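You operate a simulated robot arm through the tools that you are given. There is no shell and no other tool. Be economical: measure what you need, move in short steps, check, and stop when the job is done.

Carry out the task below with a simulated robot arm. There is one attempt and no reset: what you move stays moved.

Task
Oil the punch: air to the card's pressure, brass knob to 1, aim the nozzle, two test puffs.
Fine: open the blue valve; set all and shut the mesh door before the puffs.

Only the result counts: the job must be done as asked and must still hold three seconds after the hand-in. Knocking over, shifting, dropping, spilling or breaking anything else fails it.

Robot
A 7-joint arm with a two-finger parallel gripper on a trunk, on a base that drives. Base frame: it is fixed to the floor where the robot stands at the start and does not move with it; the origin is under the middle of the robot, x ahead of it, y to its left, z up. Units: m, degrees, N and s.
With the tool pointing down near the work surface it reaches from about 0.34 to 0.76 m from the robot's upright axis, wherever it stands. Its first joint turns from -115.0 to 115.0 degrees. Places, roughly: air knob of the oil mist unit [0.6, -0.2, 0.6]; blue valve of the oil mist unit [0.5, -0.1, 0.6]; brass knob of the oil mist unit [0.6, -0.3, 0.6]; brass nozzle [0.9, 0.1, 1]; control panel of the forming cell [0.6, 0.8, 1.2]; job card on the control panel [0.5, 0.8, 1.1]; white key of the oil mist unit [0.6, -0.3, 0.8]; wide mesh door [0.5, 0, 1.4]. Payload 3.91 kg.
The TCP is the grasp point between the finger pads, 0.03 m short of the fingertips. In the tool frame z runs along the fingers and y along their closing line. The gripper opens to 0.11 m. The fingers are 0.02 m wide and 0.01 m thick; the gripper's body (0.048 by 0.112 m) begins 0.055 m behind the TCP.
Orientation is told as [roll, pitch, yaw] about the base's x, y, z axes, in that order, counted from this pose: with the fingers straight down and closing along the base's y, the tool's x points along the base's -x, its y along +y and its z along -z.

Tools
- The arm moves only by the tool play_rows. Its argument "steps" is a list of rows, each a list of 2 entries, a list of its own where there are three numbers: the shift along the tool's x, y, z in m, then the turn, a rotation vector about the tool's x, y, z in degrees. In form: [[[x, y, z], [ax, ay, az]], ...]. A call has 1 to 12 rows; each row shifts and turns the commanded pose from where the row before left it, along the tool's axes as they then stand. "gripper" is the closure, from 0 (fully open) to 1 (shut), set as the call begins (left out, the last holds). Each row takes 0.2 s and may step no farther than 0.05 m and 8.6 degrees from the row before; otherwise, or with a gripper value out of range, the whole call is refused. Where a pose cannot be reached the arm comes as near as it can. A force on the tool above 40 N (or 10 N above the force at the start of the call, whichever is more), or a blocked arm, ends the call early, and 0.2 s more pass. Each finger travels about 0.108 m/s and halts on what it meets, pressing with about 32 N; the grip force reading is that of the motor and also rises with nothing between the fingers. The clock runs only during rows and for 0.2 s after the last one: add rows that do not move to give the fingers time. It gives the time, the measured TCP pose, the force on the tool (base axes), the opening and the grip force at its end, in the units of the frame above (readings bear some noise), with the torque about the TCP (base axes, N m) and any sound that the robot's microphone picked up, and new pictures: "pictures" is both (left out), scene, wrist or none.
- Cameras (640 x 400 px; columns grow to the right, rows downward): "scene" is now at [0.0203, 0.1142, 1.6867]; the picture's right is [-0.49, -0.87, 0.00], its down [-0.55, 0.30, -0.78] and it looks along [0.68, -0.38, -0.62] (base axes); focal length 214 px, centre (320, 200). "wrist" rides on the gripper at [0.072, 0.017, -0.103] in the tool frame; the picture's right is [-0.23, 0.97, 0.00], its down [-0.76, -0.18, -0.62] and it looks along [-0.61, -0.14, 0.78] (tool axes); focal length 222 px, centre (320, 200). There is no depth. A picture from a camera that has moved, and an enlarged one, comes with that camera's place and axes in the base frame and with its lens. The place of the scene camera against the robot may be out by one fixed shift of up to 0.018 m in any direction.
- lift_body(by): slides the trunk up (or, below 0, down) by that many m; the arm and the scene camera ride with it, the base frame stays. It gives what a move gives, with no picture.
- base_move(legs): drives the robot by 1 to 6 legs, each [ahead, turn to the left] in m and degrees, along the robot's own axes; the way and the turn of a leg run together, so that a leg with both is an arc; at most 1.5 m and 180 degrees a leg. The arm and the cameras ride along, it lands a little off, and it stops where it bumps. It gives what a move gives, and a new picture of the scene camera.
- turn_head(pan, tilt): turns the head with the scene camera to pan (to the left, within 155 degrees either way) and tilt (down, from -29 to 69), counted from straight ahead of the robot. It gives what a move gives, and a new picture of the scene camera.
- enlarge(camera, box): a new picture of the part [left, top, right, bottom] of that camera's present view, enlarged. The clock stands still meanwhile.
- finish_job(): hands the job in; it is judged then, once.

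Go step by step. Nothing tells you exact positions but the pictures and the camera data: compare them with the known pose of the tool, close in by small moves and look again before you grip or let go. The budget is 120 turns and 260 pictures, counting those below and the enlarged ones. Unless the task says otherwise, let go and move clear before handing in, and close with one line.

The tools are called after ">>>" by a JSON object that holds its "op" and its "data". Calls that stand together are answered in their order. play_rows: Moves the arm, as the interface text tells. Its arguments: {"type":"object","properties":{"steps":{"type":"array","items":{"type":"array"}},"gripper":{"type":"number"},"pictures":{"type":"string","enum":["both","scene","wrist","none"]}},"required":["steps"]} The other tools are called the same way: lift_body (by) slides the trunk up or down; base_move (legs) drives the base; turn_head (pan, tilt) turns the head that bears the scene camera; enlarge (camera, box) takes an enlarged picture of a part of a camera's view; finish_job () hands the job in.

At the start:

```text
clock: 0.0
tcp_pos: [0.4005, -0.2473, 1.45]
tcp_rot: [0.0, 0.1, 0.1]
force: [-0.1, 0.7, 0.2]
ft_torque: [-0.01, -0.01, -0.01]
opening: 0.11
finger_force: 0.1
trunk travel left (down, up): [-0.775, 0.215]
robot x, y, heading: [-0.0016, 0.0008, 0.1]
head pan, tilt: [-29.1, 38.6]
```

scene: 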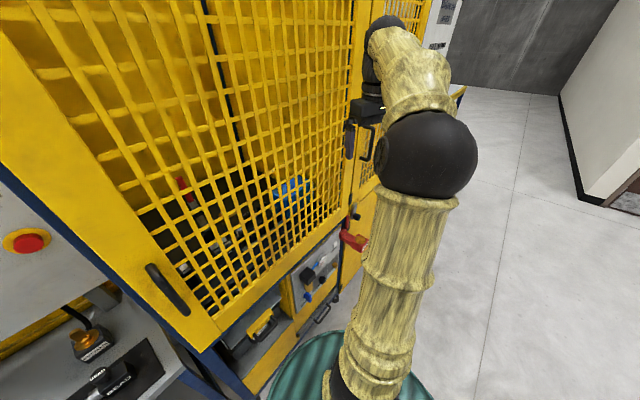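
wrist: 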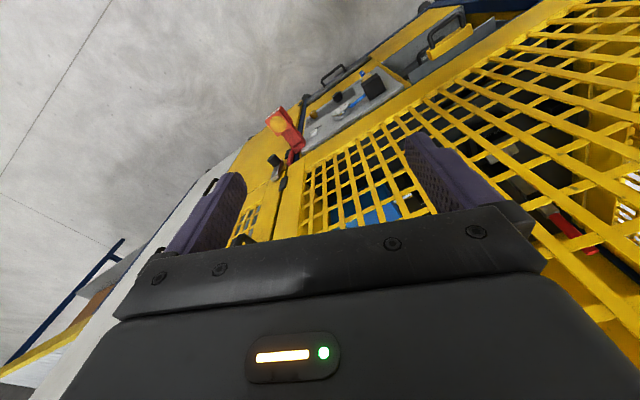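

I see the yellow mesh-door cell ahead with the oil mist unit low under it, and the control panel to the left. First I'll read the job card and look around with the head.

>>> {"op": "turn_head", "data": {"pan": 55, "tilt": 35}}

>>> {"op": "turn_head", "data": {"pan": 0, "tilt": 25}}

>>> {"op": "turn_head", "data": {"pan": -15, "tilt": 60}}

```text
clock: 1.6
tcp_pos: [0.4017, -0.2464, 1.4498]
tcp_rot: [0.0, 0.0, 0.1]
force: [-0.5, -0.5, -0.8]
ft_torque: [0.0, -0.01, 0.02]
opening: 0.1099
finger_force: 0.2
trunk travel left (down, up): [-0.775, 0.215]
robot x, y, heading: [-0.0007, 0.0039, -0.0]
head pan, tilt: [55.0, 35.0]
camera scene: at [-0.0042, 0.228, 1.6921], right [0.82, -0.57, 0.0], down [-0.33, -0.47, -0.82], along [0.47, 0.67, -0.57], focal length 214 px, centre (320, 200)
```

scene: 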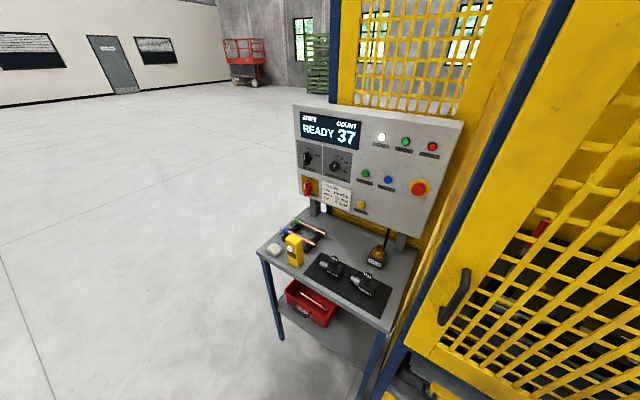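

```text
clock: 2.8
tcp_pos: [0.4021, -0.2458, 1.4492]
tcp_rot: [0.0, 0.0, 0.1]
force: [0.1, 0.0, -0.1]
ft_torque: [0.03, 0.01, 0.01]
opening: 0.1101
finger_force: 0.2
trunk travel left (down, up): [-0.775, 0.215]
robot x, y, heading: [0.0004, 0.0001, -0.2]
head pan, tilt: [0.0, 25.0]
camera scene: at [0.0374, 0.156, 1.7079], right [0.0, -1.0, 0.0], down [-0.42, 0.0, -0.91], along [0.91, 0.0, -0.42], focal length 214 px, centre (320, 200)
```

scene: 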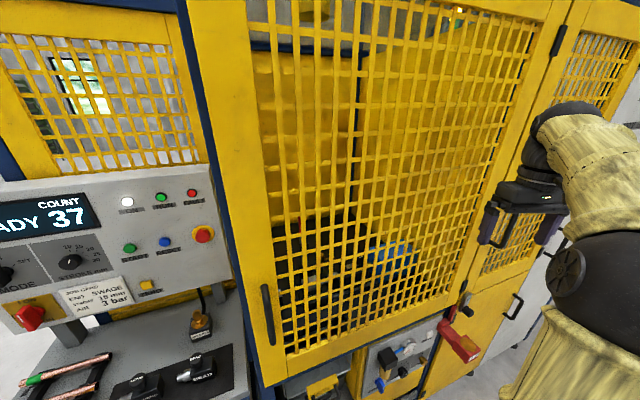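

```text
clock: 3.8
tcp_pos: [0.4018, -0.246, 1.4505]
tcp_rot: [0.0, -0.1, -0.1]
force: [-1.1, 0.7, -1.0]
ft_torque: [-0.01, -0.01, -0.03]
opening: 0.1098
finger_force: 0.1
trunk travel left (down, up): [-0.775, 0.215]
robot x, y, heading: [-0.0038, 0.0003, 0.1]
head pan, tilt: [-15.0, 60.0]
camera scene: at [0.0097, 0.1387, 1.6579], right [-0.26, -0.97, 0.0], down [-0.84, 0.22, -0.5], along [0.48, -0.13, -0.87], focal length 214 px, centre (320, 200)
```

scene: 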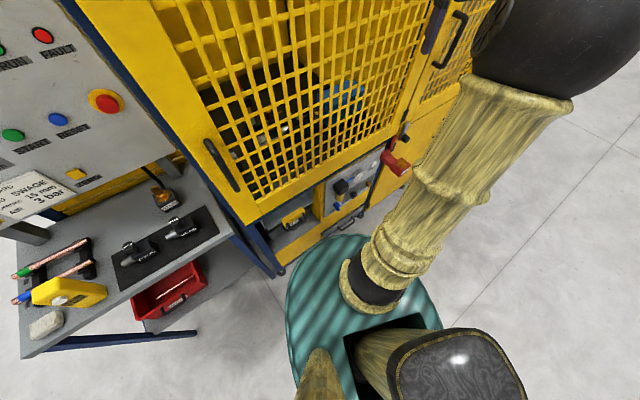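

The card reads "AIR 3 bar". I'll enlarge the unit, door edges and card for detail.

>>> {"op": "enlarge", "data": {"camera": "scene", "box": [300, 130, 430, 250]}}

>>> {"op": "turn_head", "data": {"pan": 5, "tilt": 25}}

>>> {"op": "enlarge", "data": {"camera": "scene", "box": [40, 250, 220, 350]}}

>>> {"op": "enlarge", "data": {"camera": "scene", "box": [280, 100, 500, 300]}}

```text
3.33 times, centred on (365, 190) of scene
camera zoom: at [0.0097, 0.1387, 1.6579], right [-0.26, -0.97, 0.0], down [-0.84, 0.22, -0.5], along [0.48, -0.13, -0.87], focal length 715 px, centre (170, 233)
```

zoom: 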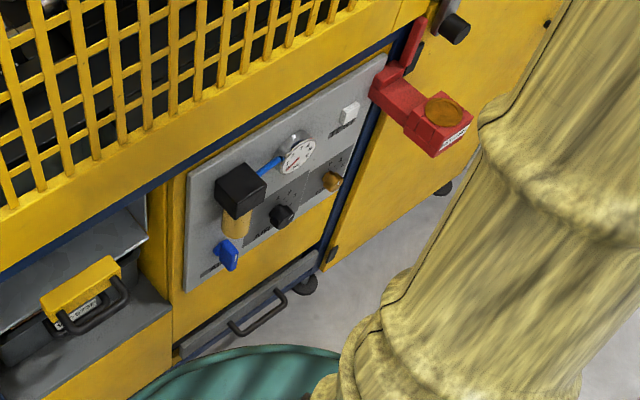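

```text
clock: 4.8
tcp_pos: [0.4008, -0.2466, 1.4496]
tcp_rot: [0.0, 0.0, 0.1]
force: [0.1, 0.2, 0.1]
ft_torque: [0.0, -0.01, -0.03]
opening: 0.1103
finger_force: 0.0
trunk travel left (down, up): [-0.775, 0.215]
robot x, y, heading: [-0.0007, -0.0008, -0.1]
head pan, tilt: [5.0, 25.0]
camera scene: at [0.0371, 0.1639, 1.7078], right [0.09, -1.0, 0.0], down [-0.42, -0.04, -0.91], along [0.9, 0.08, -0.42], focal length 214 px, centre (320, 200)
```

scene: 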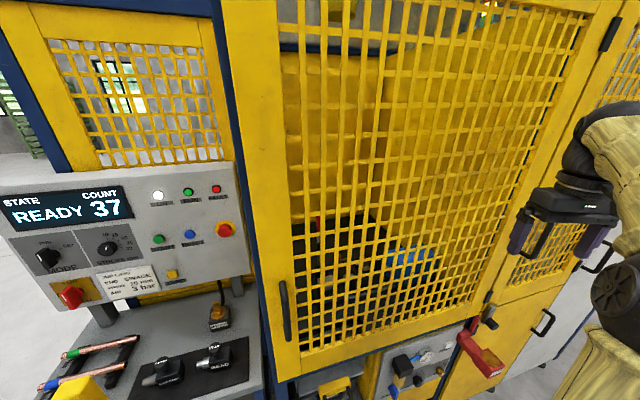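

```text
3.56 times, centred on (130, 300) of scene
camera zoom: at [0.0371, 0.1639, 1.7078], right [0.09, -1.0, 0.0], down [-0.42, -0.04, -0.91], along [0.9, 0.08, -0.42], focal length 763 px, centre (996, -156)
```

zoom: 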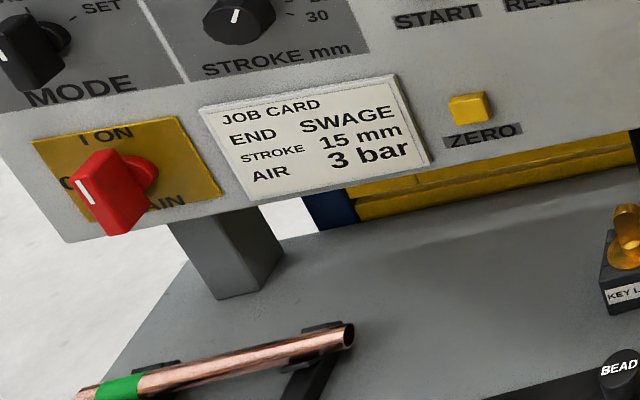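

```text
2.00 times, centred on (390, 200) of scene
camera zoom: at [0.0371, 0.1639, 1.7078], right [0.09, -1.0, 0.0], down [-0.42, -0.04, -0.91], along [0.9, 0.08, -0.42], focal length 429 px, centre (180, 200)
```

zoom: 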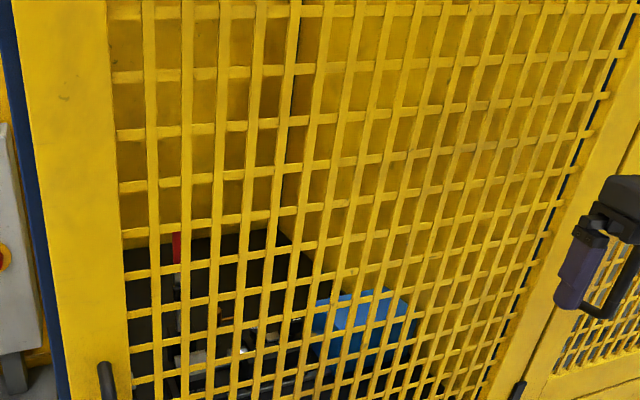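

Card: AIR 3 bar. The door handle is on its left edge near [0.5,0.3,1.1], hinge on the right. I'll back off to see the whole cell.

>>> {"op": "turn_head", "data": {"pan": 150, "tilt": 40}}

>>> {"op": "turn_head", "data": {"pan": -150, "tilt": 40}}

>>> {"op": "base_move", "data": {"legs": [[-0.4, 0]]}}

>>> {"op": "turn_head", "data": {"pan": -10, "tilt": 35}}

```text
clock: 7.1
tcp_pos: [0.4015, -0.247, 1.4495]
tcp_rot: [0.0, 0.0, -0.1]
force: [0.0, -0.3, 0.2]
ft_torque: [-0.01, 0.02, 0.03]
opening: 0.11
finger_force: 0.0
trunk travel left (down, up): [-0.775, 0.215]
robot x, y, heading: [0.0059, 0.001, 0.1]
head pan, tilt: [150.0, 40.0]
camera scene: at [-0.1284, 0.1985, 1.6846], right [0.5, 0.87, 0.0], down [0.56, -0.32, -0.77], along [-0.66, 0.38, -0.64], focal length 214 px, centre (320, 200)
```

scene: 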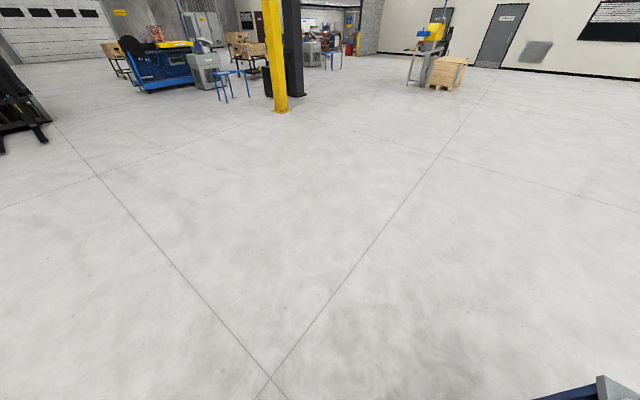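

```text
clock: 11.2
tcp_pos: [0.402, -0.2467, 1.4486]
tcp_rot: [0.0, 0.0, 0.0]
force: [0.4, -0.1, 0.1]
ft_torque: [0.03, -0.01, 0.02]
opening: 0.11
finger_force: 0.0
trunk travel left (down, up): [-0.775, 0.215]
robot x, y, heading: [-0.0011, -0.0001, -0.1]
head pan, tilt: [-150.0, 40.0]
camera scene: at [-0.1284, 0.1133, 1.6846], right [-0.5, 0.87, 0.0], down [0.56, 0.32, -0.77], along [-0.66, -0.38, -0.64], focal length 214 px, centre (320, 200)
```

scene: 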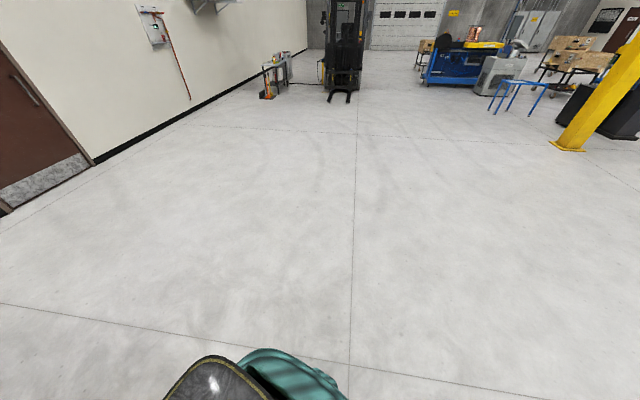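

```text
clock: 14.1
tcp_pos: [-0.0033, -0.2476, 1.4496]
tcp_rot: [-0.1, 0.0, -0.2]
force: [-0.2, -0.2, 0.2]
ft_torque: [-0.01, -0.01, -0.02]
opening: 0.1102
finger_force: 0.1
trunk travel left (down, up): [-0.775, 0.215]
robot x, y, heading: [-0.4001, 0.0055, -0.1]
head pan, tilt: [-150.0, 40.0]
camera scene: at [-0.5325, 0.1141, 1.6845], right [-0.5, 0.87, 0.0], down [0.56, 0.32, -0.77], along [-0.66, -0.38, -0.64], focal length 214 px, centre (320, 200)
```

scene: 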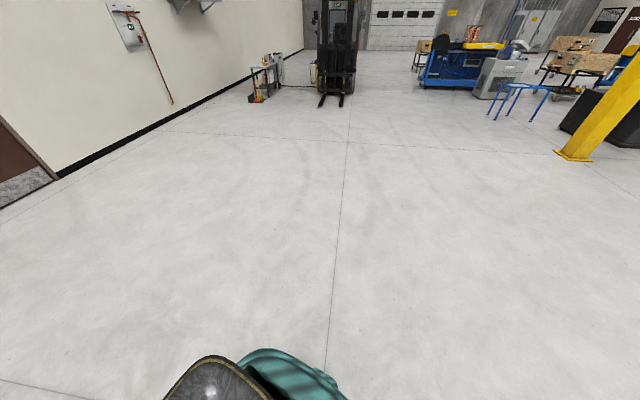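

```text
clock: 16.3
tcp_pos: [-0.0025, -0.2467, 1.4487]
tcp_rot: [0.0, 0.0, -0.1]
force: [0.0, -0.3, 0.8]
ft_torque: [-0.05, 0.02, 0.01]
opening: 0.1101
finger_force: 0.2
trunk travel left (down, up): [-0.775, 0.215]
robot x, y, heading: [-0.3999, 0.0006, -0.3]
head pan, tilt: [-10.0, 35.0]
camera scene: at [-0.3713, 0.141, 1.6921], right [-0.18, -0.98, 0.0], down [-0.56, 0.1, -0.82], along [0.81, -0.14, -0.57], focal length 214 px, centre (320, 200)
```

scene: 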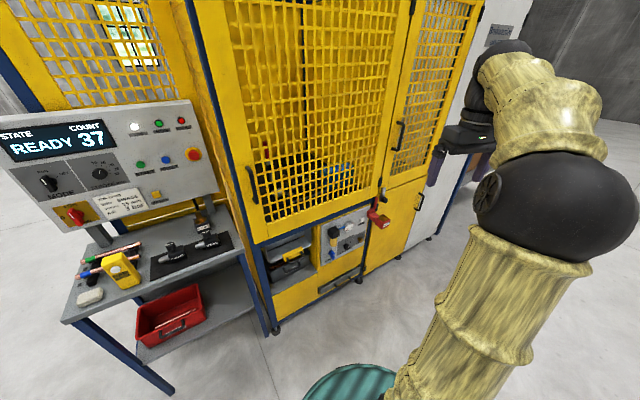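

>>> {"op": "enlarge", "data": {"camera": "scene", "box": [300, 170, 420, 290]}}

>>> {"op": "enlarge", "data": {"camera": "scene", "box": [230, 80, 390, 220]}}

```text
3.33 times, centred on (360, 230) of scene
camera zoom: at [-0.3713, 0.141, 1.6921], right [-0.18, -0.98, 0.0], down [-0.56, 0.1, -0.82], along [0.81, -0.14, -0.57], focal length 715 px, centre (187, 100)
```

zoom: 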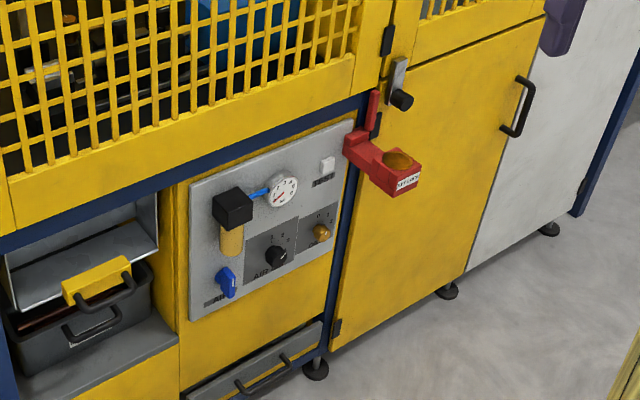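

```text
2.86 times, centred on (310, 150) of scene
camera zoom: at [-0.3713, 0.141, 1.6921], right [-0.18, -0.98, 0.0], down [-0.56, 0.1, -0.82], along [0.81, -0.14, -0.57], focal length 613 px, centre (349, 343)
```

zoom: 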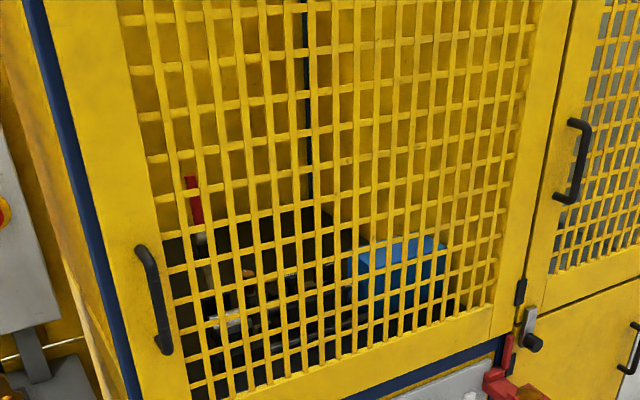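

The unit's parts: blue valve ~[0.55,-0.10,0.59], air knob ~[0.6,-0.21,0.60], brass knob ~[0.59,-0.30,0.66], key ~[0.6,-0.29,0.83]. I'll point the tool forward and lower the trunk.

>>> {"op": "play_rows", "data": {"steps": [[[0, 0, 0], [0, -8.2, 0]], [[0, 0, 0], [0, -8.2, 0]], [[0, 0, 0], [0, -8.2, 0]], [[0, 0, 0], [0, -8.2, 0]], [[0, 0, 0], [0, -8.2, 0]], [[0, 0, 0], [0, -8.2, 0]], [[0, 0, 0], [0, -8.2, 0]], [[0, 0, 0], [0, -8.2, 0]], [[0, 0, 0], [0, -8.2, 0]], [[0, 0, 0], [0, -8.2, 0]], [[0, 0, 0], [0, -8, 0]]], "pictures": "none"}}

>>> {"op": "lift_body", "data": {"by": -0.7}}

>>> {"op": "turn_head", "data": {"pan": -10, "tilt": 25}}

>>> {"op": "enlarge", "data": {"camera": "wrist", "box": [0, 0, 640, 400]}}

```text
clock: 18.7
tcp_pos: [-0.0014, -0.2471, 1.4492]
tcp_rot: [-168.4, -89.9, 168.3]
force: [-0.3, -0.1, -0.3]
ft_torque: [0.0, -0.01, 0.02]
opening: 0.11
finger_force: 0.1
trunk travel left (down, up): [-0.775, 0.215]
robot x, y, heading: [-0.3998, 0.0008, -0.1]
head pan, tilt: [-10.0, 35.0]
```

```text
refused: -0.7 is not a number from -0.4 to 0.4
```

```text
clock: 19.4
tcp_pos: [-0.0022, -0.2469, 1.4496]
tcp_rot: [18.6, -90.0, -18.8]
force: [-0.1, -0.5, -0.3]
ft_torque: [0.03, 0.02, -0.01]
opening: 0.11
finger_force: 0.1
trunk travel left (down, up): [-0.775, 0.215]
robot x, y, heading: [-0.4043, -0.0004, -0.3]
head pan, tilt: [-10.0, 25.0]
camera scene: at [-0.3673, 0.1403, 1.7078], right [-0.18, -0.98, 0.0], down [-0.42, 0.07, -0.91], along [0.89, -0.16, -0.42], focal length 214 px, centre (320, 200)
```

scene: 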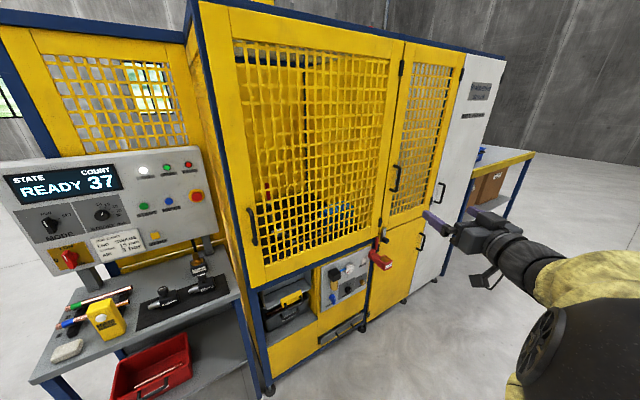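

```text
1.00 times, centred on (320, 200) of wrist (not enlarged: the box is as wide or as high as the picture)
camera zoom: at [-0.1058, -0.2291, 1.3781], right [0.0, 0.97, 0.23], down [-0.62, -0.18, 0.76], along [0.78, -0.14, 0.61], focal length 222 px, centre (320, 200)
```

zoom: 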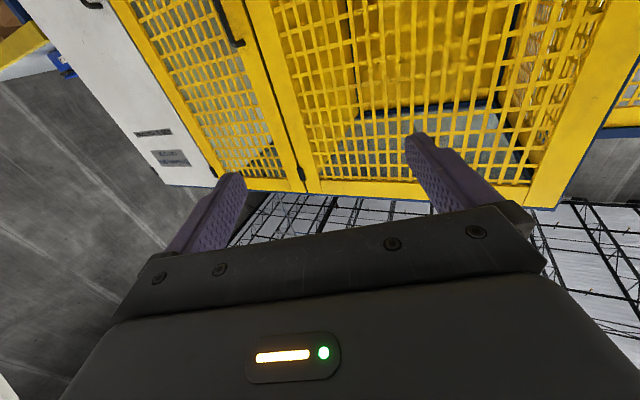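

The cell and door are well in view. Now I'll lower the trunk and look at the unit panel from lower down.

>>> {"op": "lift_body", "data": {"by": -0.4}}

>>> {"op": "lift_body", "data": {"by": -0.36}}

>>> {"op": "turn_head", "data": {"pan": -20, "tilt": 20}}

>>> {"op": "enlarge", "data": {"camera": "scene", "box": [230, 150, 390, 270]}}

```text
clock: 23.3
tcp_pos: [-0.0036, -0.247, 1.0504]
tcp_rot: [155.8, -90.0, -156.0]
force: [0.5, 0.1, 0.1]
ft_torque: [0.02, -0.04, 0.01]
opening: 0.1101
finger_force: 0.0
trunk travel left (down, up): [-0.375, 0.615]
robot x, y, heading: [-0.4031, 0.0021, 0.0]
head pan, tilt: [-10.0, 25.0]
```

```text
clock: 26.8
tcp_pos: [-0.003, -0.2467, 0.6898]
tcp_rot: [157.9, -90.0, -158.0]
force: [0.1, 1.0, -0.2]
ft_torque: [-0.01, 0.0, -0.01]
opening: 0.1101
finger_force: 0.1
trunk travel left (down, up): [-0.015, 0.975]
robot x, y, heading: [-0.4021, 0.0029, -0.4]
head pan, tilt: [-10.0, 25.0]
```

```text
clock: 27.5
tcp_pos: [-0.0014, -0.2475, 0.6889]
tcp_rot: [157.0, -90.1, -157.3]
force: [0.2, -0.2, -0.3]
ft_torque: [-0.01, -0.01, -0.02]
opening: 0.1099
finger_force: 0.1
trunk travel left (down, up): [-0.015, 0.975]
robot x, y, heading: [-0.4079, -0.0019, -0.2]
head pan, tilt: [-20.0, 20.0]
camera scene: at [-0.3707, 0.1245, 0.9559], right [-0.34, -0.94, 0.0], down [-0.32, 0.12, -0.94], along [0.88, -0.32, -0.34], focal length 214 px, centre (320, 200)
```

scene: 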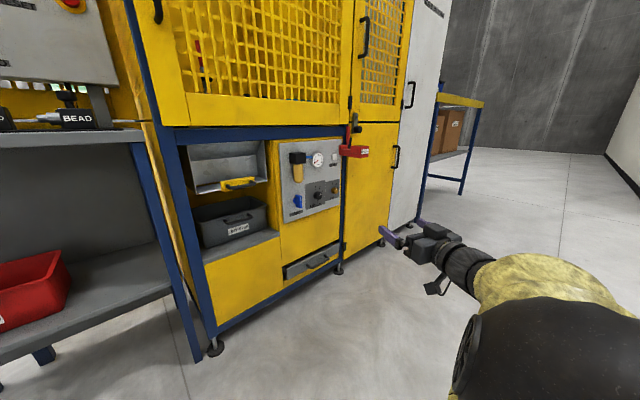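

```text
3.33 times, centred on (310, 210) of scene
camera zoom: at [-0.3707, 0.1245, 0.9559], right [-0.34, -0.94, 0.0], down [-0.32, 0.12, -0.94], along [0.88, -0.32, -0.34], focal length 715 px, centre (353, 167)
```

zoom: 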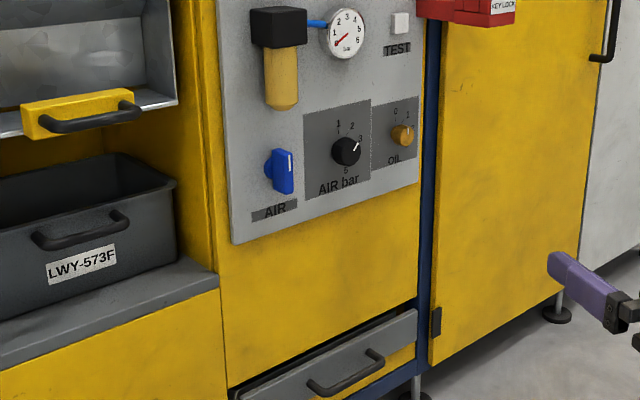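

The TEST key, AIR, AIR bar and OIL knobs are visible; the gauge reads 0. I'll drive closer for a sharper look.

>>> {"op": "base_move", "data": {"legs": [[0.25, 0]]}}

>>> {"op": "turn_head", "data": {"pan": -28, "tilt": 25}}

>>> {"op": "enlarge", "data": {"camera": "scene", "box": [250, 130, 410, 240]}}

>>> {"op": "enlarge", "data": {"camera": "wrist", "box": [0, 0, 640, 400]}}

```text
clock: 29.5
tcp_pos: [0.2481, -0.2461, 0.6895]
tcp_rot: [168.3, -90.0, -168.1]
force: [0.0, 0.0, 0.4]
ft_torque: [0.0, -0.02, 0.0]
opening: 0.1103
finger_force: 0.0
trunk travel left (down, up): [-0.015, 0.975]
robot x, y, heading: [-0.1527, 0.0001, -0.0]
head pan, tilt: [-20.0, 20.0]
camera scene: at [-0.1213, 0.1245, 0.956], right [-0.34, -0.94, 0.0], down [-0.32, 0.12, -0.94], along [0.88, -0.32, -0.34], focal length 214 px, centre (320, 200)
```

scene: 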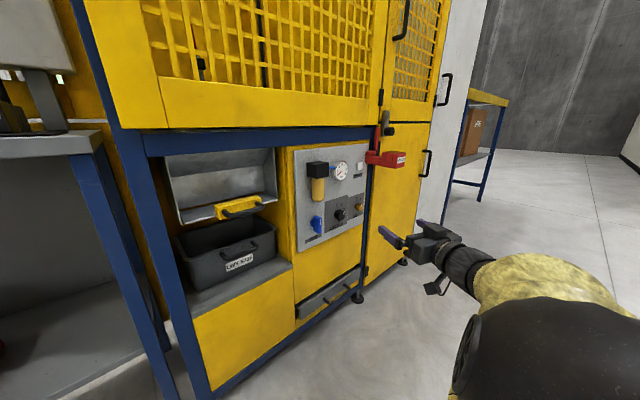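

```text
clock: 30.2
tcp_pos: [0.2474, -0.2445, 0.6904]
tcp_rot: [147.6, -90.0, -147.6]
force: [-0.3, 0.0, -0.1]
ft_torque: [0.0, 0.0, 0.0]
opening: 0.11
finger_force: 0.0
trunk travel left (down, up): [-0.015, 0.975]
robot x, y, heading: [-0.1515, 0.0002, -0.3]
head pan, tilt: [-28.0, 25.0]
camera scene: at [-0.1274, 0.1131, 0.9479], right [-0.47, -0.88, 0.0], down [-0.37, 0.2, -0.91], along [0.8, -0.42, -0.42], focal length 214 px, centre (320, 200)
```

scene: 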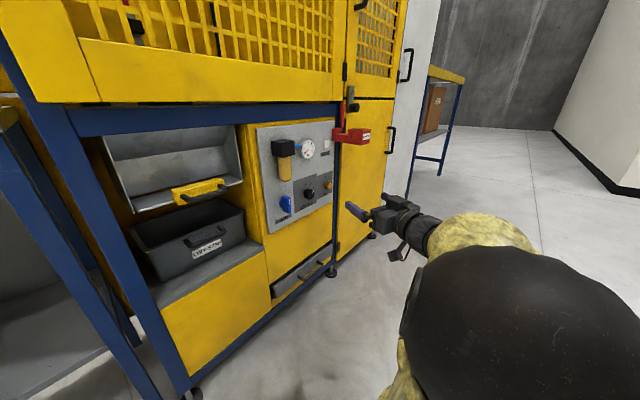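

```text
3.64 times, centred on (330, 185) of scene
camera zoom: at [-0.1274, 0.1131, 0.9479], right [-0.47, -0.88, 0.0], down [-0.37, 0.2, -0.91], along [0.8, -0.42, -0.42], focal length 780 px, centre (284, 254)
```

zoom: 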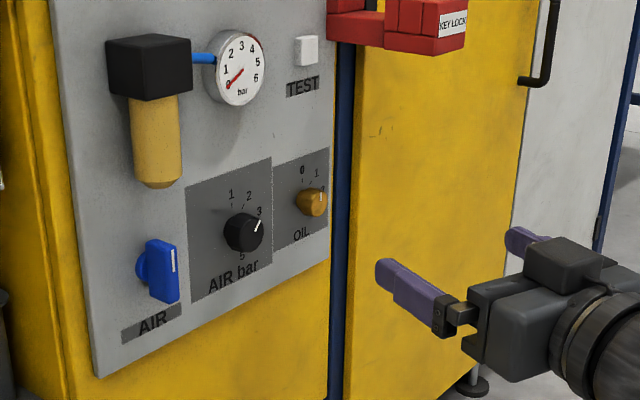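

```text
1.00 times, centred on (320, 200) of wrist (not enlarged: the box is as wide or as high as the picture)
camera zoom: at [0.1448, -0.2281, 0.618], right [0.0, 0.97, 0.23], down [-0.62, -0.18, 0.76], along [0.78, -0.14, 0.61], focal length 222 px, centre (320, 200)
```

zoom: 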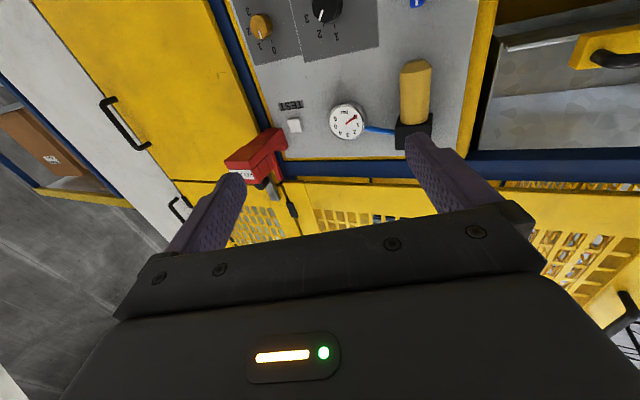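

>>> {"op": "enlarge", "data": {"camera": "wrist", "box": [220, 0, 430, 140]}}

>>> {"op": "enlarge", "data": {"camera": "scene", "box": [295, 165, 345, 215]}}

>>> {"op": "enlarge", "data": {"camera": "scene", "box": [260, 180, 310, 230]}}

```text
2.86 times, centred on (325, 70) of wrist
camera zoom: at [0.1448, -0.2281, 0.618], right [0.0, 0.97, 0.23], down [-0.62, -0.18, 0.76], along [0.78, -0.14, 0.61], focal length 635 px, centre (306, 571)
```

zoom: 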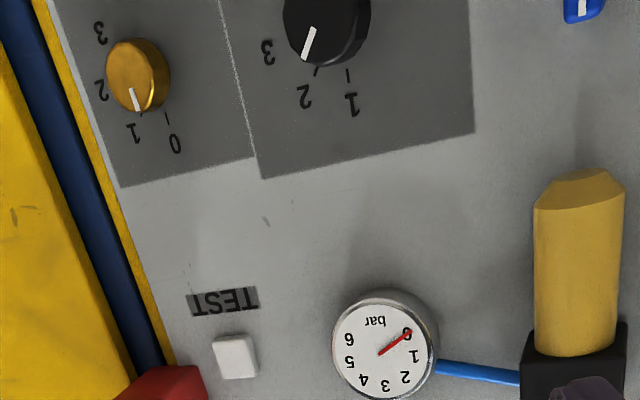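

```text
8.00 times, centred on (320, 190) of scene
camera zoom: at [-0.1274, 0.1131, 0.9479], right [-0.47, -0.88, 0.0], down [-0.37, 0.2, -0.91], along [0.8, -0.42, -0.42], focal length 1716 px, centre (320, 280)
```

zoom: 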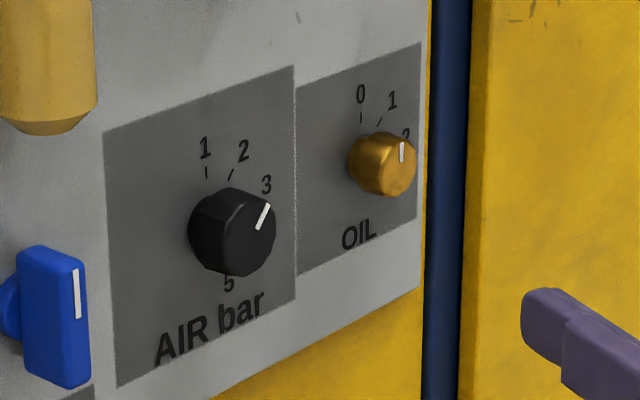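

```text
8.00 times, centred on (285, 205) of scene
camera zoom: at [-0.1274, 0.1131, 0.9479], right [-0.47, -0.88, 0.0], down [-0.37, 0.2, -0.91], along [0.8, -0.42, -0.42], focal length 1716 px, centre (600, 160)
```

zoom: 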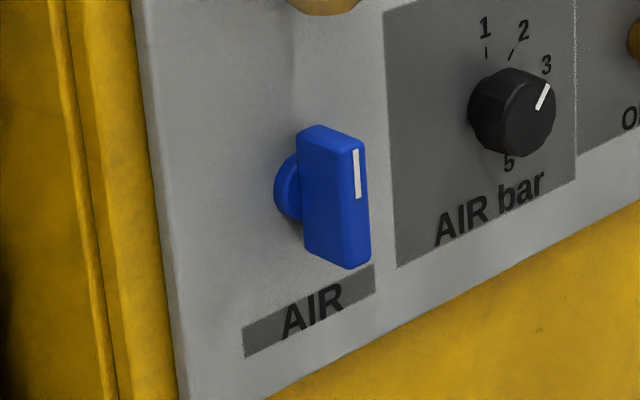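

From several views, the cell's front is yawed about 25° to the base frame (inward normal ≈ (0.906, 0.423)). I'll square the robot with it and centre it on the unit.

>>> {"op": "base_move", "data": {"legs": [[-0.1, 0], [0, -65], [0.26, 0], [0, 90]]}}

>>> {"op": "turn_head", "data": {"pan": -20, "tilt": 25}}

>>> {"op": "enlarge", "data": {"camera": "wrist", "box": [0, 0, 640, 400]}}

```text
clock: 42.6
tcp_pos: [0.33, -0.2772, 0.69]
tcp_rot: [170.8, -90.0, -144.9]
force: [0.9, 0.4, 0.8]
ft_torque: [0.02, 0.01, 0.0]
opening: 0.11
finger_force: 0.0
trunk travel left (down, up): [-0.015, 0.975]
robot x, y, heading: [-0.1364, -0.2284, 26.3]
head pan, tilt: [-28.0, 25.0]
camera scene: at [-0.1612, -0.1222, 0.9479], right [-0.03, -1.0, 0.0], down [-0.42, 0.01, -0.91], along [0.91, -0.03, -0.42], focal length 214 px, centre (320, 200)
```

scene: 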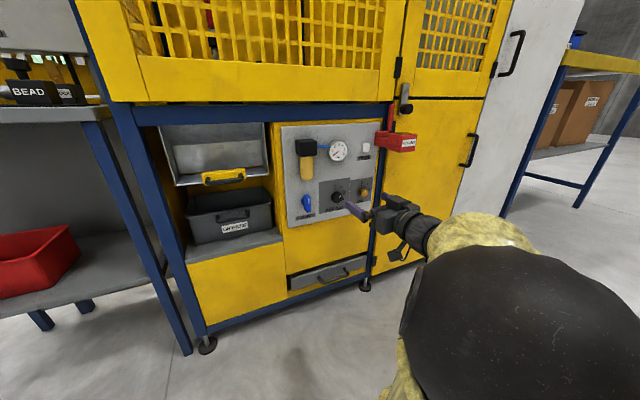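

```text
clock: 43.3
tcp_pos: [0.3314, -0.2781, 0.6907]
tcp_rot: [156.1, -90.1, -130.1]
force: [0.9, -0.2, 0.8]
ft_torque: [0.01, 0.02, 0.02]
opening: 0.1101
finger_force: 0.0
trunk travel left (down, up): [-0.015, 0.975]
robot x, y, heading: [-0.1373, -0.2318, 25.9]
head pan, tilt: [-20.0, 25.0]
camera scene: at [-0.1616, -0.1094, 0.9479], right [0.11, -0.99, 0.0], down [-0.42, -0.04, -0.91], along [0.9, 0.1, -0.42], focal length 214 px, centre (320, 200)
```

scene: 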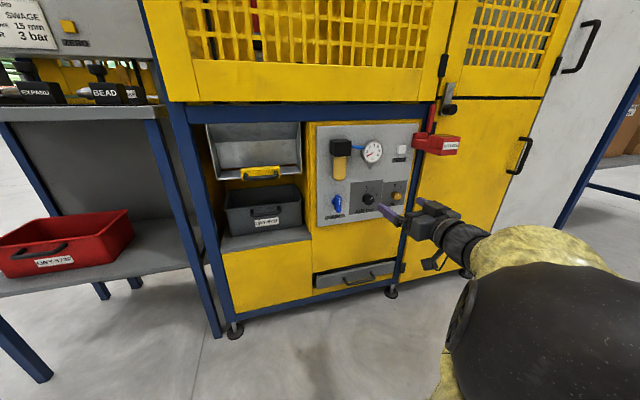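

```text
1.00 times, centred on (320, 200) of wrist (not enlarged: the box is as wide or as high as the picture)
camera zoom: at [0.2315, -0.3076, 0.618], right [-0.43, 0.87, 0.23], down [-0.48, -0.43, 0.76], along [0.76, 0.22, 0.61], focal length 222 px, centre (320, 200)
```

zoom: 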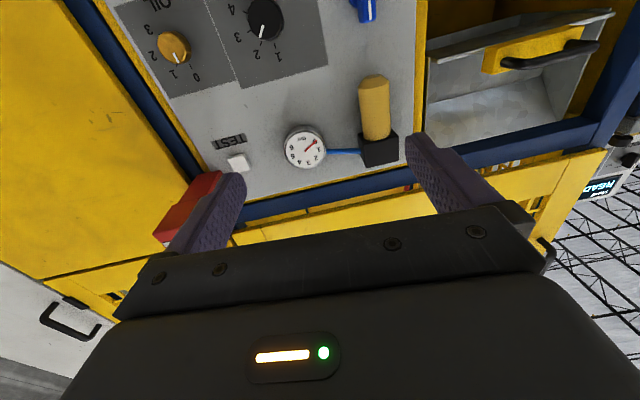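

Heading is now ~26°, square with the cell. I'll move the tool in front of the blue valve, still well short, and look.

>>> {"op": "play_rows", "data": {"steps": [[[0.02, 0.02, 0.02], [0, 0, 0]], [[0.02, 0.02, 0.02], [0, 0, 0]], [[0.02, 0.02, 0.02], [0, 0, 0]], [[0.015, 0.019, 0.02], [0, 0, 0]], [[0, 0, 0], [0, 0, 0]]], "gripper": 0.4}}

>>> {"op": "enlarge", "data": {"camera": "wrist", "box": [200, 0, 440, 150]}}

>>> {"op": "enlarge", "data": {"camera": "scene", "box": [310, 110, 430, 230]}}

```text
clock: 44.5
tcp_pos: [0.369, -0.1716, 0.6142]
tcp_rot: [55.2, -89.9, -29.1]
force: [-0.4, -0.4, -0.5]
ft_torque: [-0.06, 0.03, -0.02]
opening: 0.066
finger_force: 0.0
trunk travel left (down, up): [-0.015, 0.975]
robot x, y, heading: [-0.1396, -0.2312, 26.1]
head pan, tilt: [-20.0, 25.0]
camera scene: at [-0.1616, -0.1094, 0.9479], right [0.11, -0.99, 0.0], down [-0.42, -0.04, -0.91], along [0.9, 0.1, -0.42], focal length 214 px, centre (320, 200)
camera wrist: at [0.2696, -0.2017, 0.5421], right [-0.43, 0.87, 0.23], down [-0.48, -0.43, 0.76], along [0.77, 0.22, 0.61], focal length 222 px, centre (320, 200)
```

scene: 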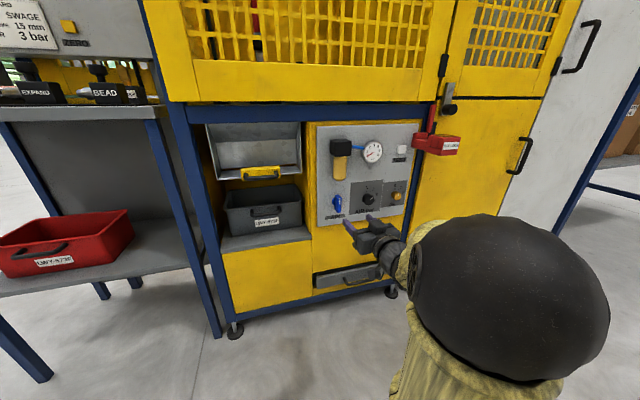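
wrist: 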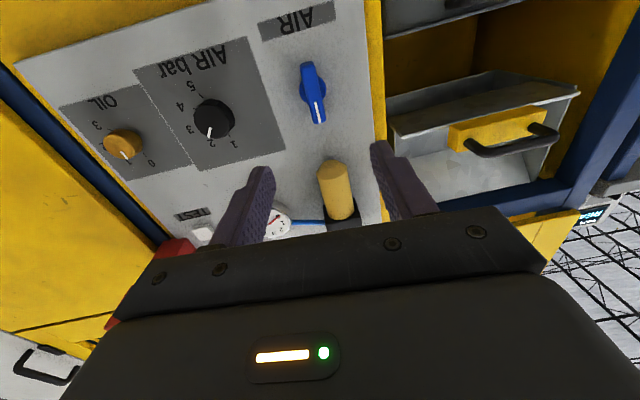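

```text
2.67 times, centred on (320, 75) of wrist
camera zoom: at [0.2696, -0.2017, 0.5421], right [-0.43, 0.87, 0.23], down [-0.48, -0.43, 0.76], along [0.77, 0.22, 0.61], focal length 592 px, centre (320, 533)
```

zoom: 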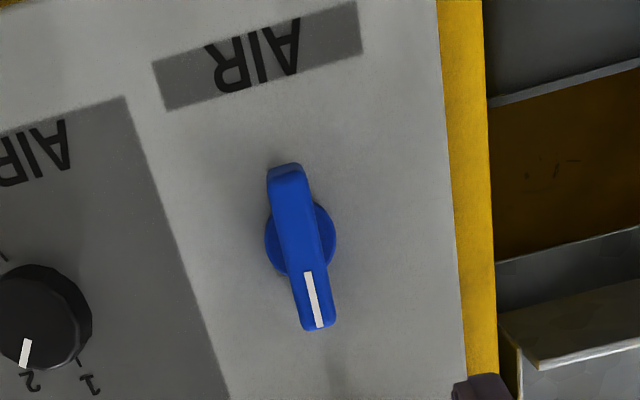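

```text
3.33 times, centred on (370, 170) of scene
camera zoom: at [-0.1616, -0.1094, 0.9479], right [0.11, -0.99, 0.0], down [-0.42, -0.04, -0.91], along [0.9, 0.1, -0.42], focal length 715 px, centre (153, 300)
```

zoom: 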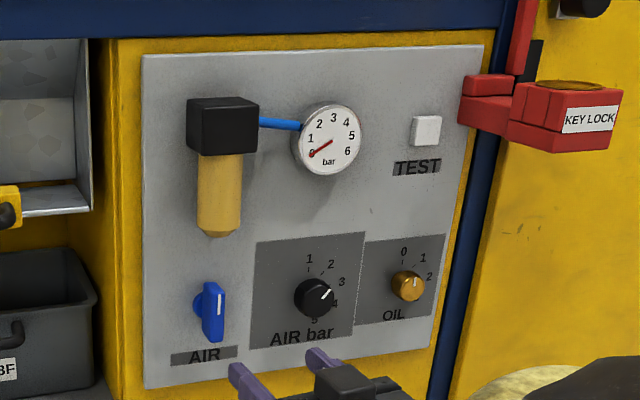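

The valve handle is a vertical slab about 0.18 m ahead, nearly in line. I'll advance to just around it.

>>> {"op": "play_rows", "data": {"steps": [[[0.011, -0.006, 0.0], [0, 0, 0]], [[0, 0, 0.045], [0, 0, 0]], [[0, 0, 0.045], [0, 0, 0]], [[0, 0, 0.03], [0, 0, 0]], [[0, 0, 0], [0, 0, 0]]]}}

>>> {"op": "enlarge", "data": {"camera": "scene", "box": [300, 160, 420, 260]}}

```text
clock: 45.7
tcp_pos: [0.4811, -0.1234, 0.6028]
tcp_rot: [141.8, -90.0, -115.8]
force: [-0.2, -0.4, -0.6]
ft_torque: [0.0, 0.03, 0.02]
opening: 0.0661
finger_force: 0.1
trunk travel left (down, up): [-0.015, 0.975]
robot x, y, heading: [-0.1335, -0.2379, 25.8]
head pan, tilt: [-20.0, 25.0]
camera scene: at [-0.1616, -0.1094, 0.9479], right [0.11, -0.99, 0.0], down [-0.42, -0.04, -0.91], along [0.9, 0.1, -0.42], focal length 214 px, centre (320, 200)
camera wrist: at [0.3802, -0.1531, 0.5306], right [-0.43, 0.88, 0.23], down [-0.48, -0.43, 0.76], along [0.76, 0.22, 0.61], focal length 222 px, centre (320, 200)
```

scene: 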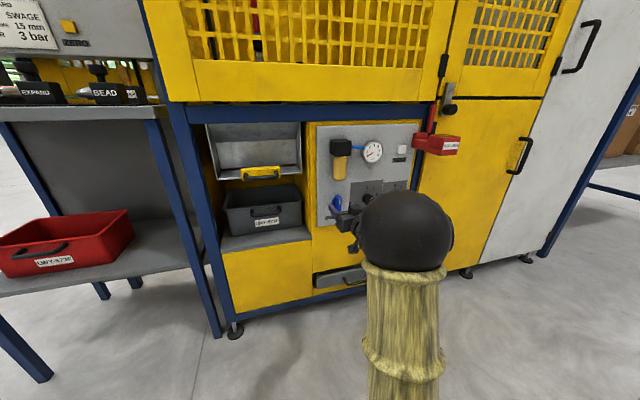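
wrist: 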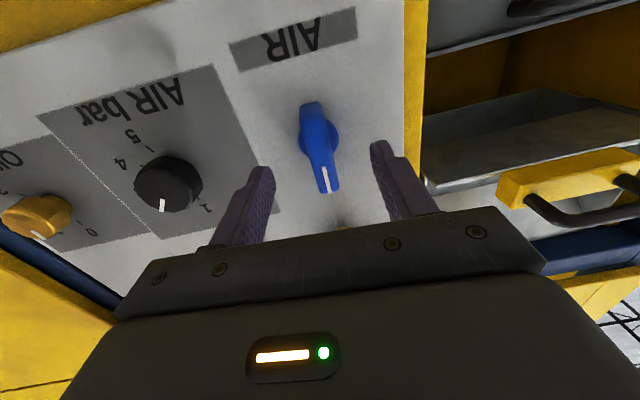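

```text
4.00 times, centred on (360, 210) of scene
camera zoom: at [-0.1616, -0.1094, 0.9479], right [0.11, -0.99, 0.0], down [-0.42, -0.04, -0.91], along [0.9, 0.1, -0.42], focal length 858 px, centre (160, 160)
```

zoom: 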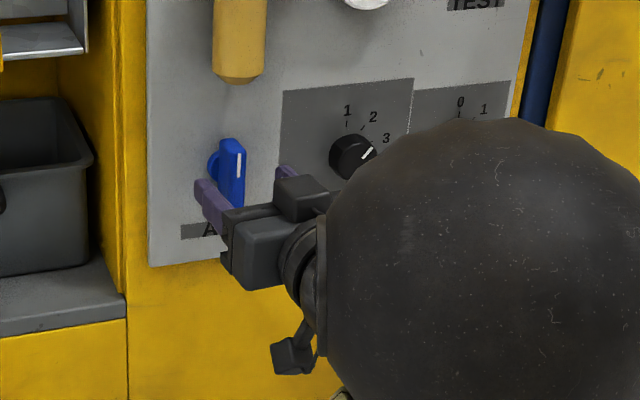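

The handle centre is ~0.038 m ahead of the TCP, slightly right. I'll close in and grip it.

>>> {"op": "play_rows", "data": {"steps": [[[0.004, -0.005, 0.0], [0, 0, 0]], [[0, 0, 0.018], [0, 0, 0]], [[0, 0, 0.016], [0, 0, 0]], [[0, 0, 0], [0, 0, 0]]], "pictures": "wrist"}}

>>> {"op": "play_rows", "data": {"steps": [[[0, 0, 0], [0, 0, 0]], [[0, 0, 0], [0, 0, 0]], [[0, 0, 0], [0, 0, 0]]], "gripper": 0.95, "pictures": "wrist"}}

```text
clock: 46.7
tcp_pos: [0.5126, -0.114, 0.5998]
tcp_rot: [42.0, -89.9, -16.0]
force: [0.0, 0.1, 0.7]
ft_torque: [-0.04, -0.03, 0.02]
opening: 0.0657
finger_force: 0.1
trunk travel left (down, up): [-0.015, 0.975]
robot x, y, heading: [-0.1375, -0.2333, 26.3]
head pan, tilt: [-20.0, 25.0]
camera wrist: at [0.4121, -0.143, 0.527], right [-0.43, 0.87, 0.23], down [-0.48, -0.43, 0.76], along [0.76, 0.22, 0.61], focal length 222 px, centre (320, 200)
```

wrist: 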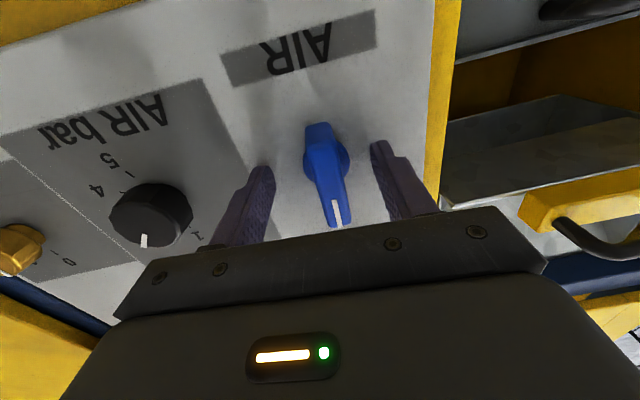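

```text
clock: 47.5
tcp_pos: [0.5109, -0.1079, 0.5994]
tcp_rot: [-101.3, -90.0, 127.9]
force: [-20.2, 28.2, -3.7]
ft_torque: [0.05, -0.21, -0.95]
opening: 0.0183
finger_force: 45.0
trunk travel left (down, up): [-0.015, 0.975]
robot x, y, heading: [-0.1393, -0.2338, 26.3]
head pan, tilt: [-20.0, 25.0]
camera wrist: at [0.4109, -0.139, 0.5271], right [-0.44, 0.87, 0.23], down [-0.48, -0.44, 0.76], along [0.76, 0.22, 0.61], focal length 222 px, centre (320, 200)
```

wrist: 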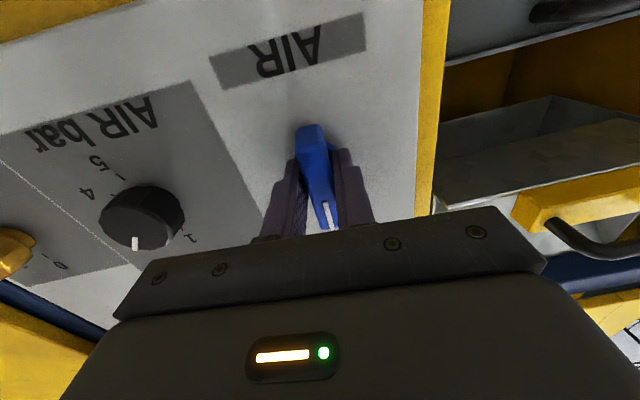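

Gripped but with ~35 N side load; I'll shift left 7 mm to relieve it, then try a small turn.

>>> {"op": "play_rows", "data": {"steps": [[[0, 0.004, 0.0], [0, 0, 0]], [[0, 0.003, 0], [0, 0, 0]], [[0, 0, 0], [0, 0, 0]]], "pictures": "none"}}

>>> {"op": "play_rows", "data": {"steps": [[[0, 0, 0.0], [0, 0, -5]], [[0, 0, 0.0], [0, 0, -5]], [[0, 0, 0.0], [0, 0, -5]], [[0, 0, 0], [0, 0, 0]]], "pictures": "wrist"}}

```text
clock: 48.3
tcp_pos: [0.5109, -0.1083, 0.5984]
tcp_rot: [-4.1, -89.9, 29.9]
force: [26.3, 20.1, -2.7]
ft_torque: [0.06, -0.21, -1.36]
opening: 0.0182
finger_force: 44.6
trunk travel left (down, up): [-0.015, 0.975]
robot x, y, heading: [-0.1386, -0.2323, 26.1]
head pan, tilt: [-20.0, 25.0]
```

```text
clock: 49.3
tcp_pos: [0.5105, -0.1089, 0.5986]
tcp_rot: [-89.7, -74.9, 115.6]
force: [14.4, 3.5, -0.5]
ft_torque: [-0.23, 0.53, -1.66]
opening: 0.0179
finger_force: 45.3
trunk travel left (down, up): [-0.015, 0.975]
robot x, y, heading: [-0.1357, -0.2361, 26.3]
head pan, tilt: [-20.0, 25.0]
camera wrist: at [0.4176, -0.1557, 0.5255], right [-0.44, 0.9, -0.03], down [-0.57, -0.25, 0.78], along [0.7, 0.36, 0.62], focal length 222 px, centre (320, 200)
```

wrist: 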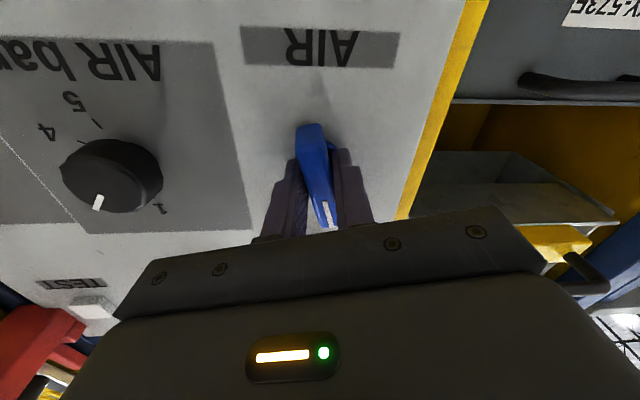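

The handle follows the tool counter-clockwise. I'll continue to a quarter turn and watch the torque and gauge.

>>> {"op": "play_rows", "data": {"steps": [[[0, 0, 0.0], [0, 0, -7.5]], [[0, 0, 0.0], [0, 0, -7.5]], [[0, 0, 0.0], [0, 0, -7.5]], [[0, 0, 0.0], [0, 0, -7.5]], [[0, 0, 0.0], [0, 0, -7.5]], [[0, 0, 0.0], [0, 0, -7.5]], [[0, 0, 0.0], [0, 0, -7.5]], [[0, 0, 0.0], [0, 0, -7.5]], [[0, 0, 0.0], [0, 0, -7.5]], [[0, 0, 0.0], [0, 0, -7.5]], [[0, 0, 0], [0, 0, 0]]], "pictures": "both"}}

>>> {"op": "enlarge", "data": {"camera": "scene", "box": [310, 110, 430, 230]}}

```text
clock: 51.7
tcp_pos: [0.509, -0.1081, 0.5996]
tcp_rot: [-90.0, 0.0, 116.1]
force: [3.2, -9.4, 5.5]
ft_torque: [-0.17, 0.38, -0.83]
opening: 0.016
finger_force: 45.1
trunk travel left (down, up): [-0.015, 0.975]
robot x, y, heading: [-0.137, -0.2373, 26.2]
head pan, tilt: [-20.0, 25.0]
camera scene: at [-0.1617, -0.1098, 0.948], right [0.11, -0.99, 0.0], down [-0.42, -0.04, -0.91], along [0.9, 0.1, -0.42], focal length 214 px, centre (320, 200)
camera wrist: at [0.4477, -0.2179, 0.5838], right [-0.1, 0.2, -0.97], down [-0.89, 0.41, 0.18], along [0.44, 0.89, 0.14], focal length 222 px, centre (320, 200)
```

scene: 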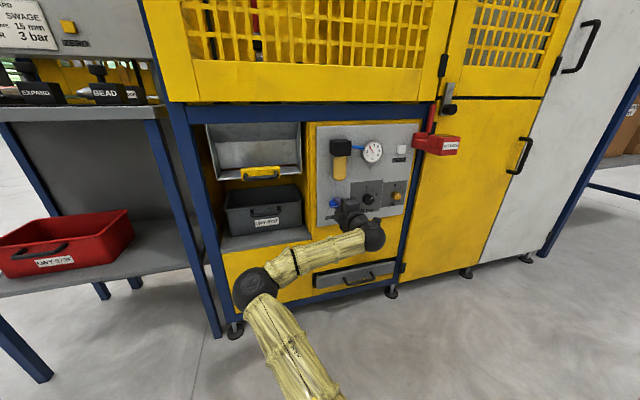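
wrist: 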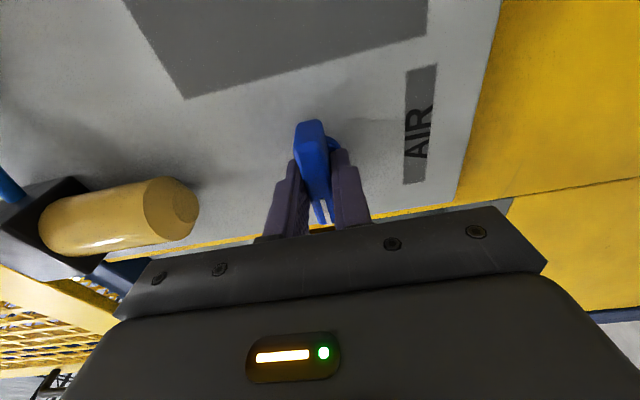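

```text
3.33 times, centred on (370, 170) of scene
camera zoom: at [-0.1617, -0.1098, 0.948], right [0.11, -0.99, 0.0], down [-0.42, -0.04, -0.91], along [0.9, 0.1, -0.42], focal length 715 px, centre (153, 300)
```

zoom: 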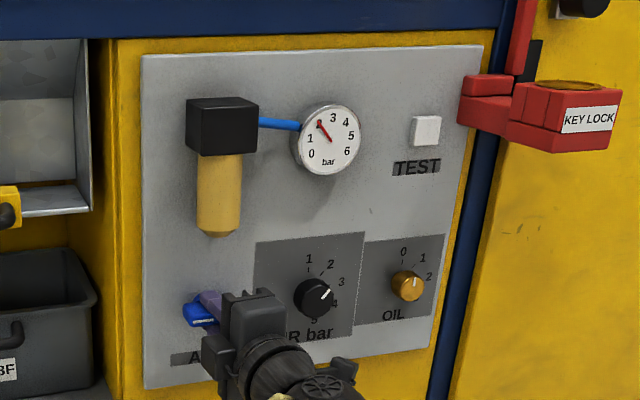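

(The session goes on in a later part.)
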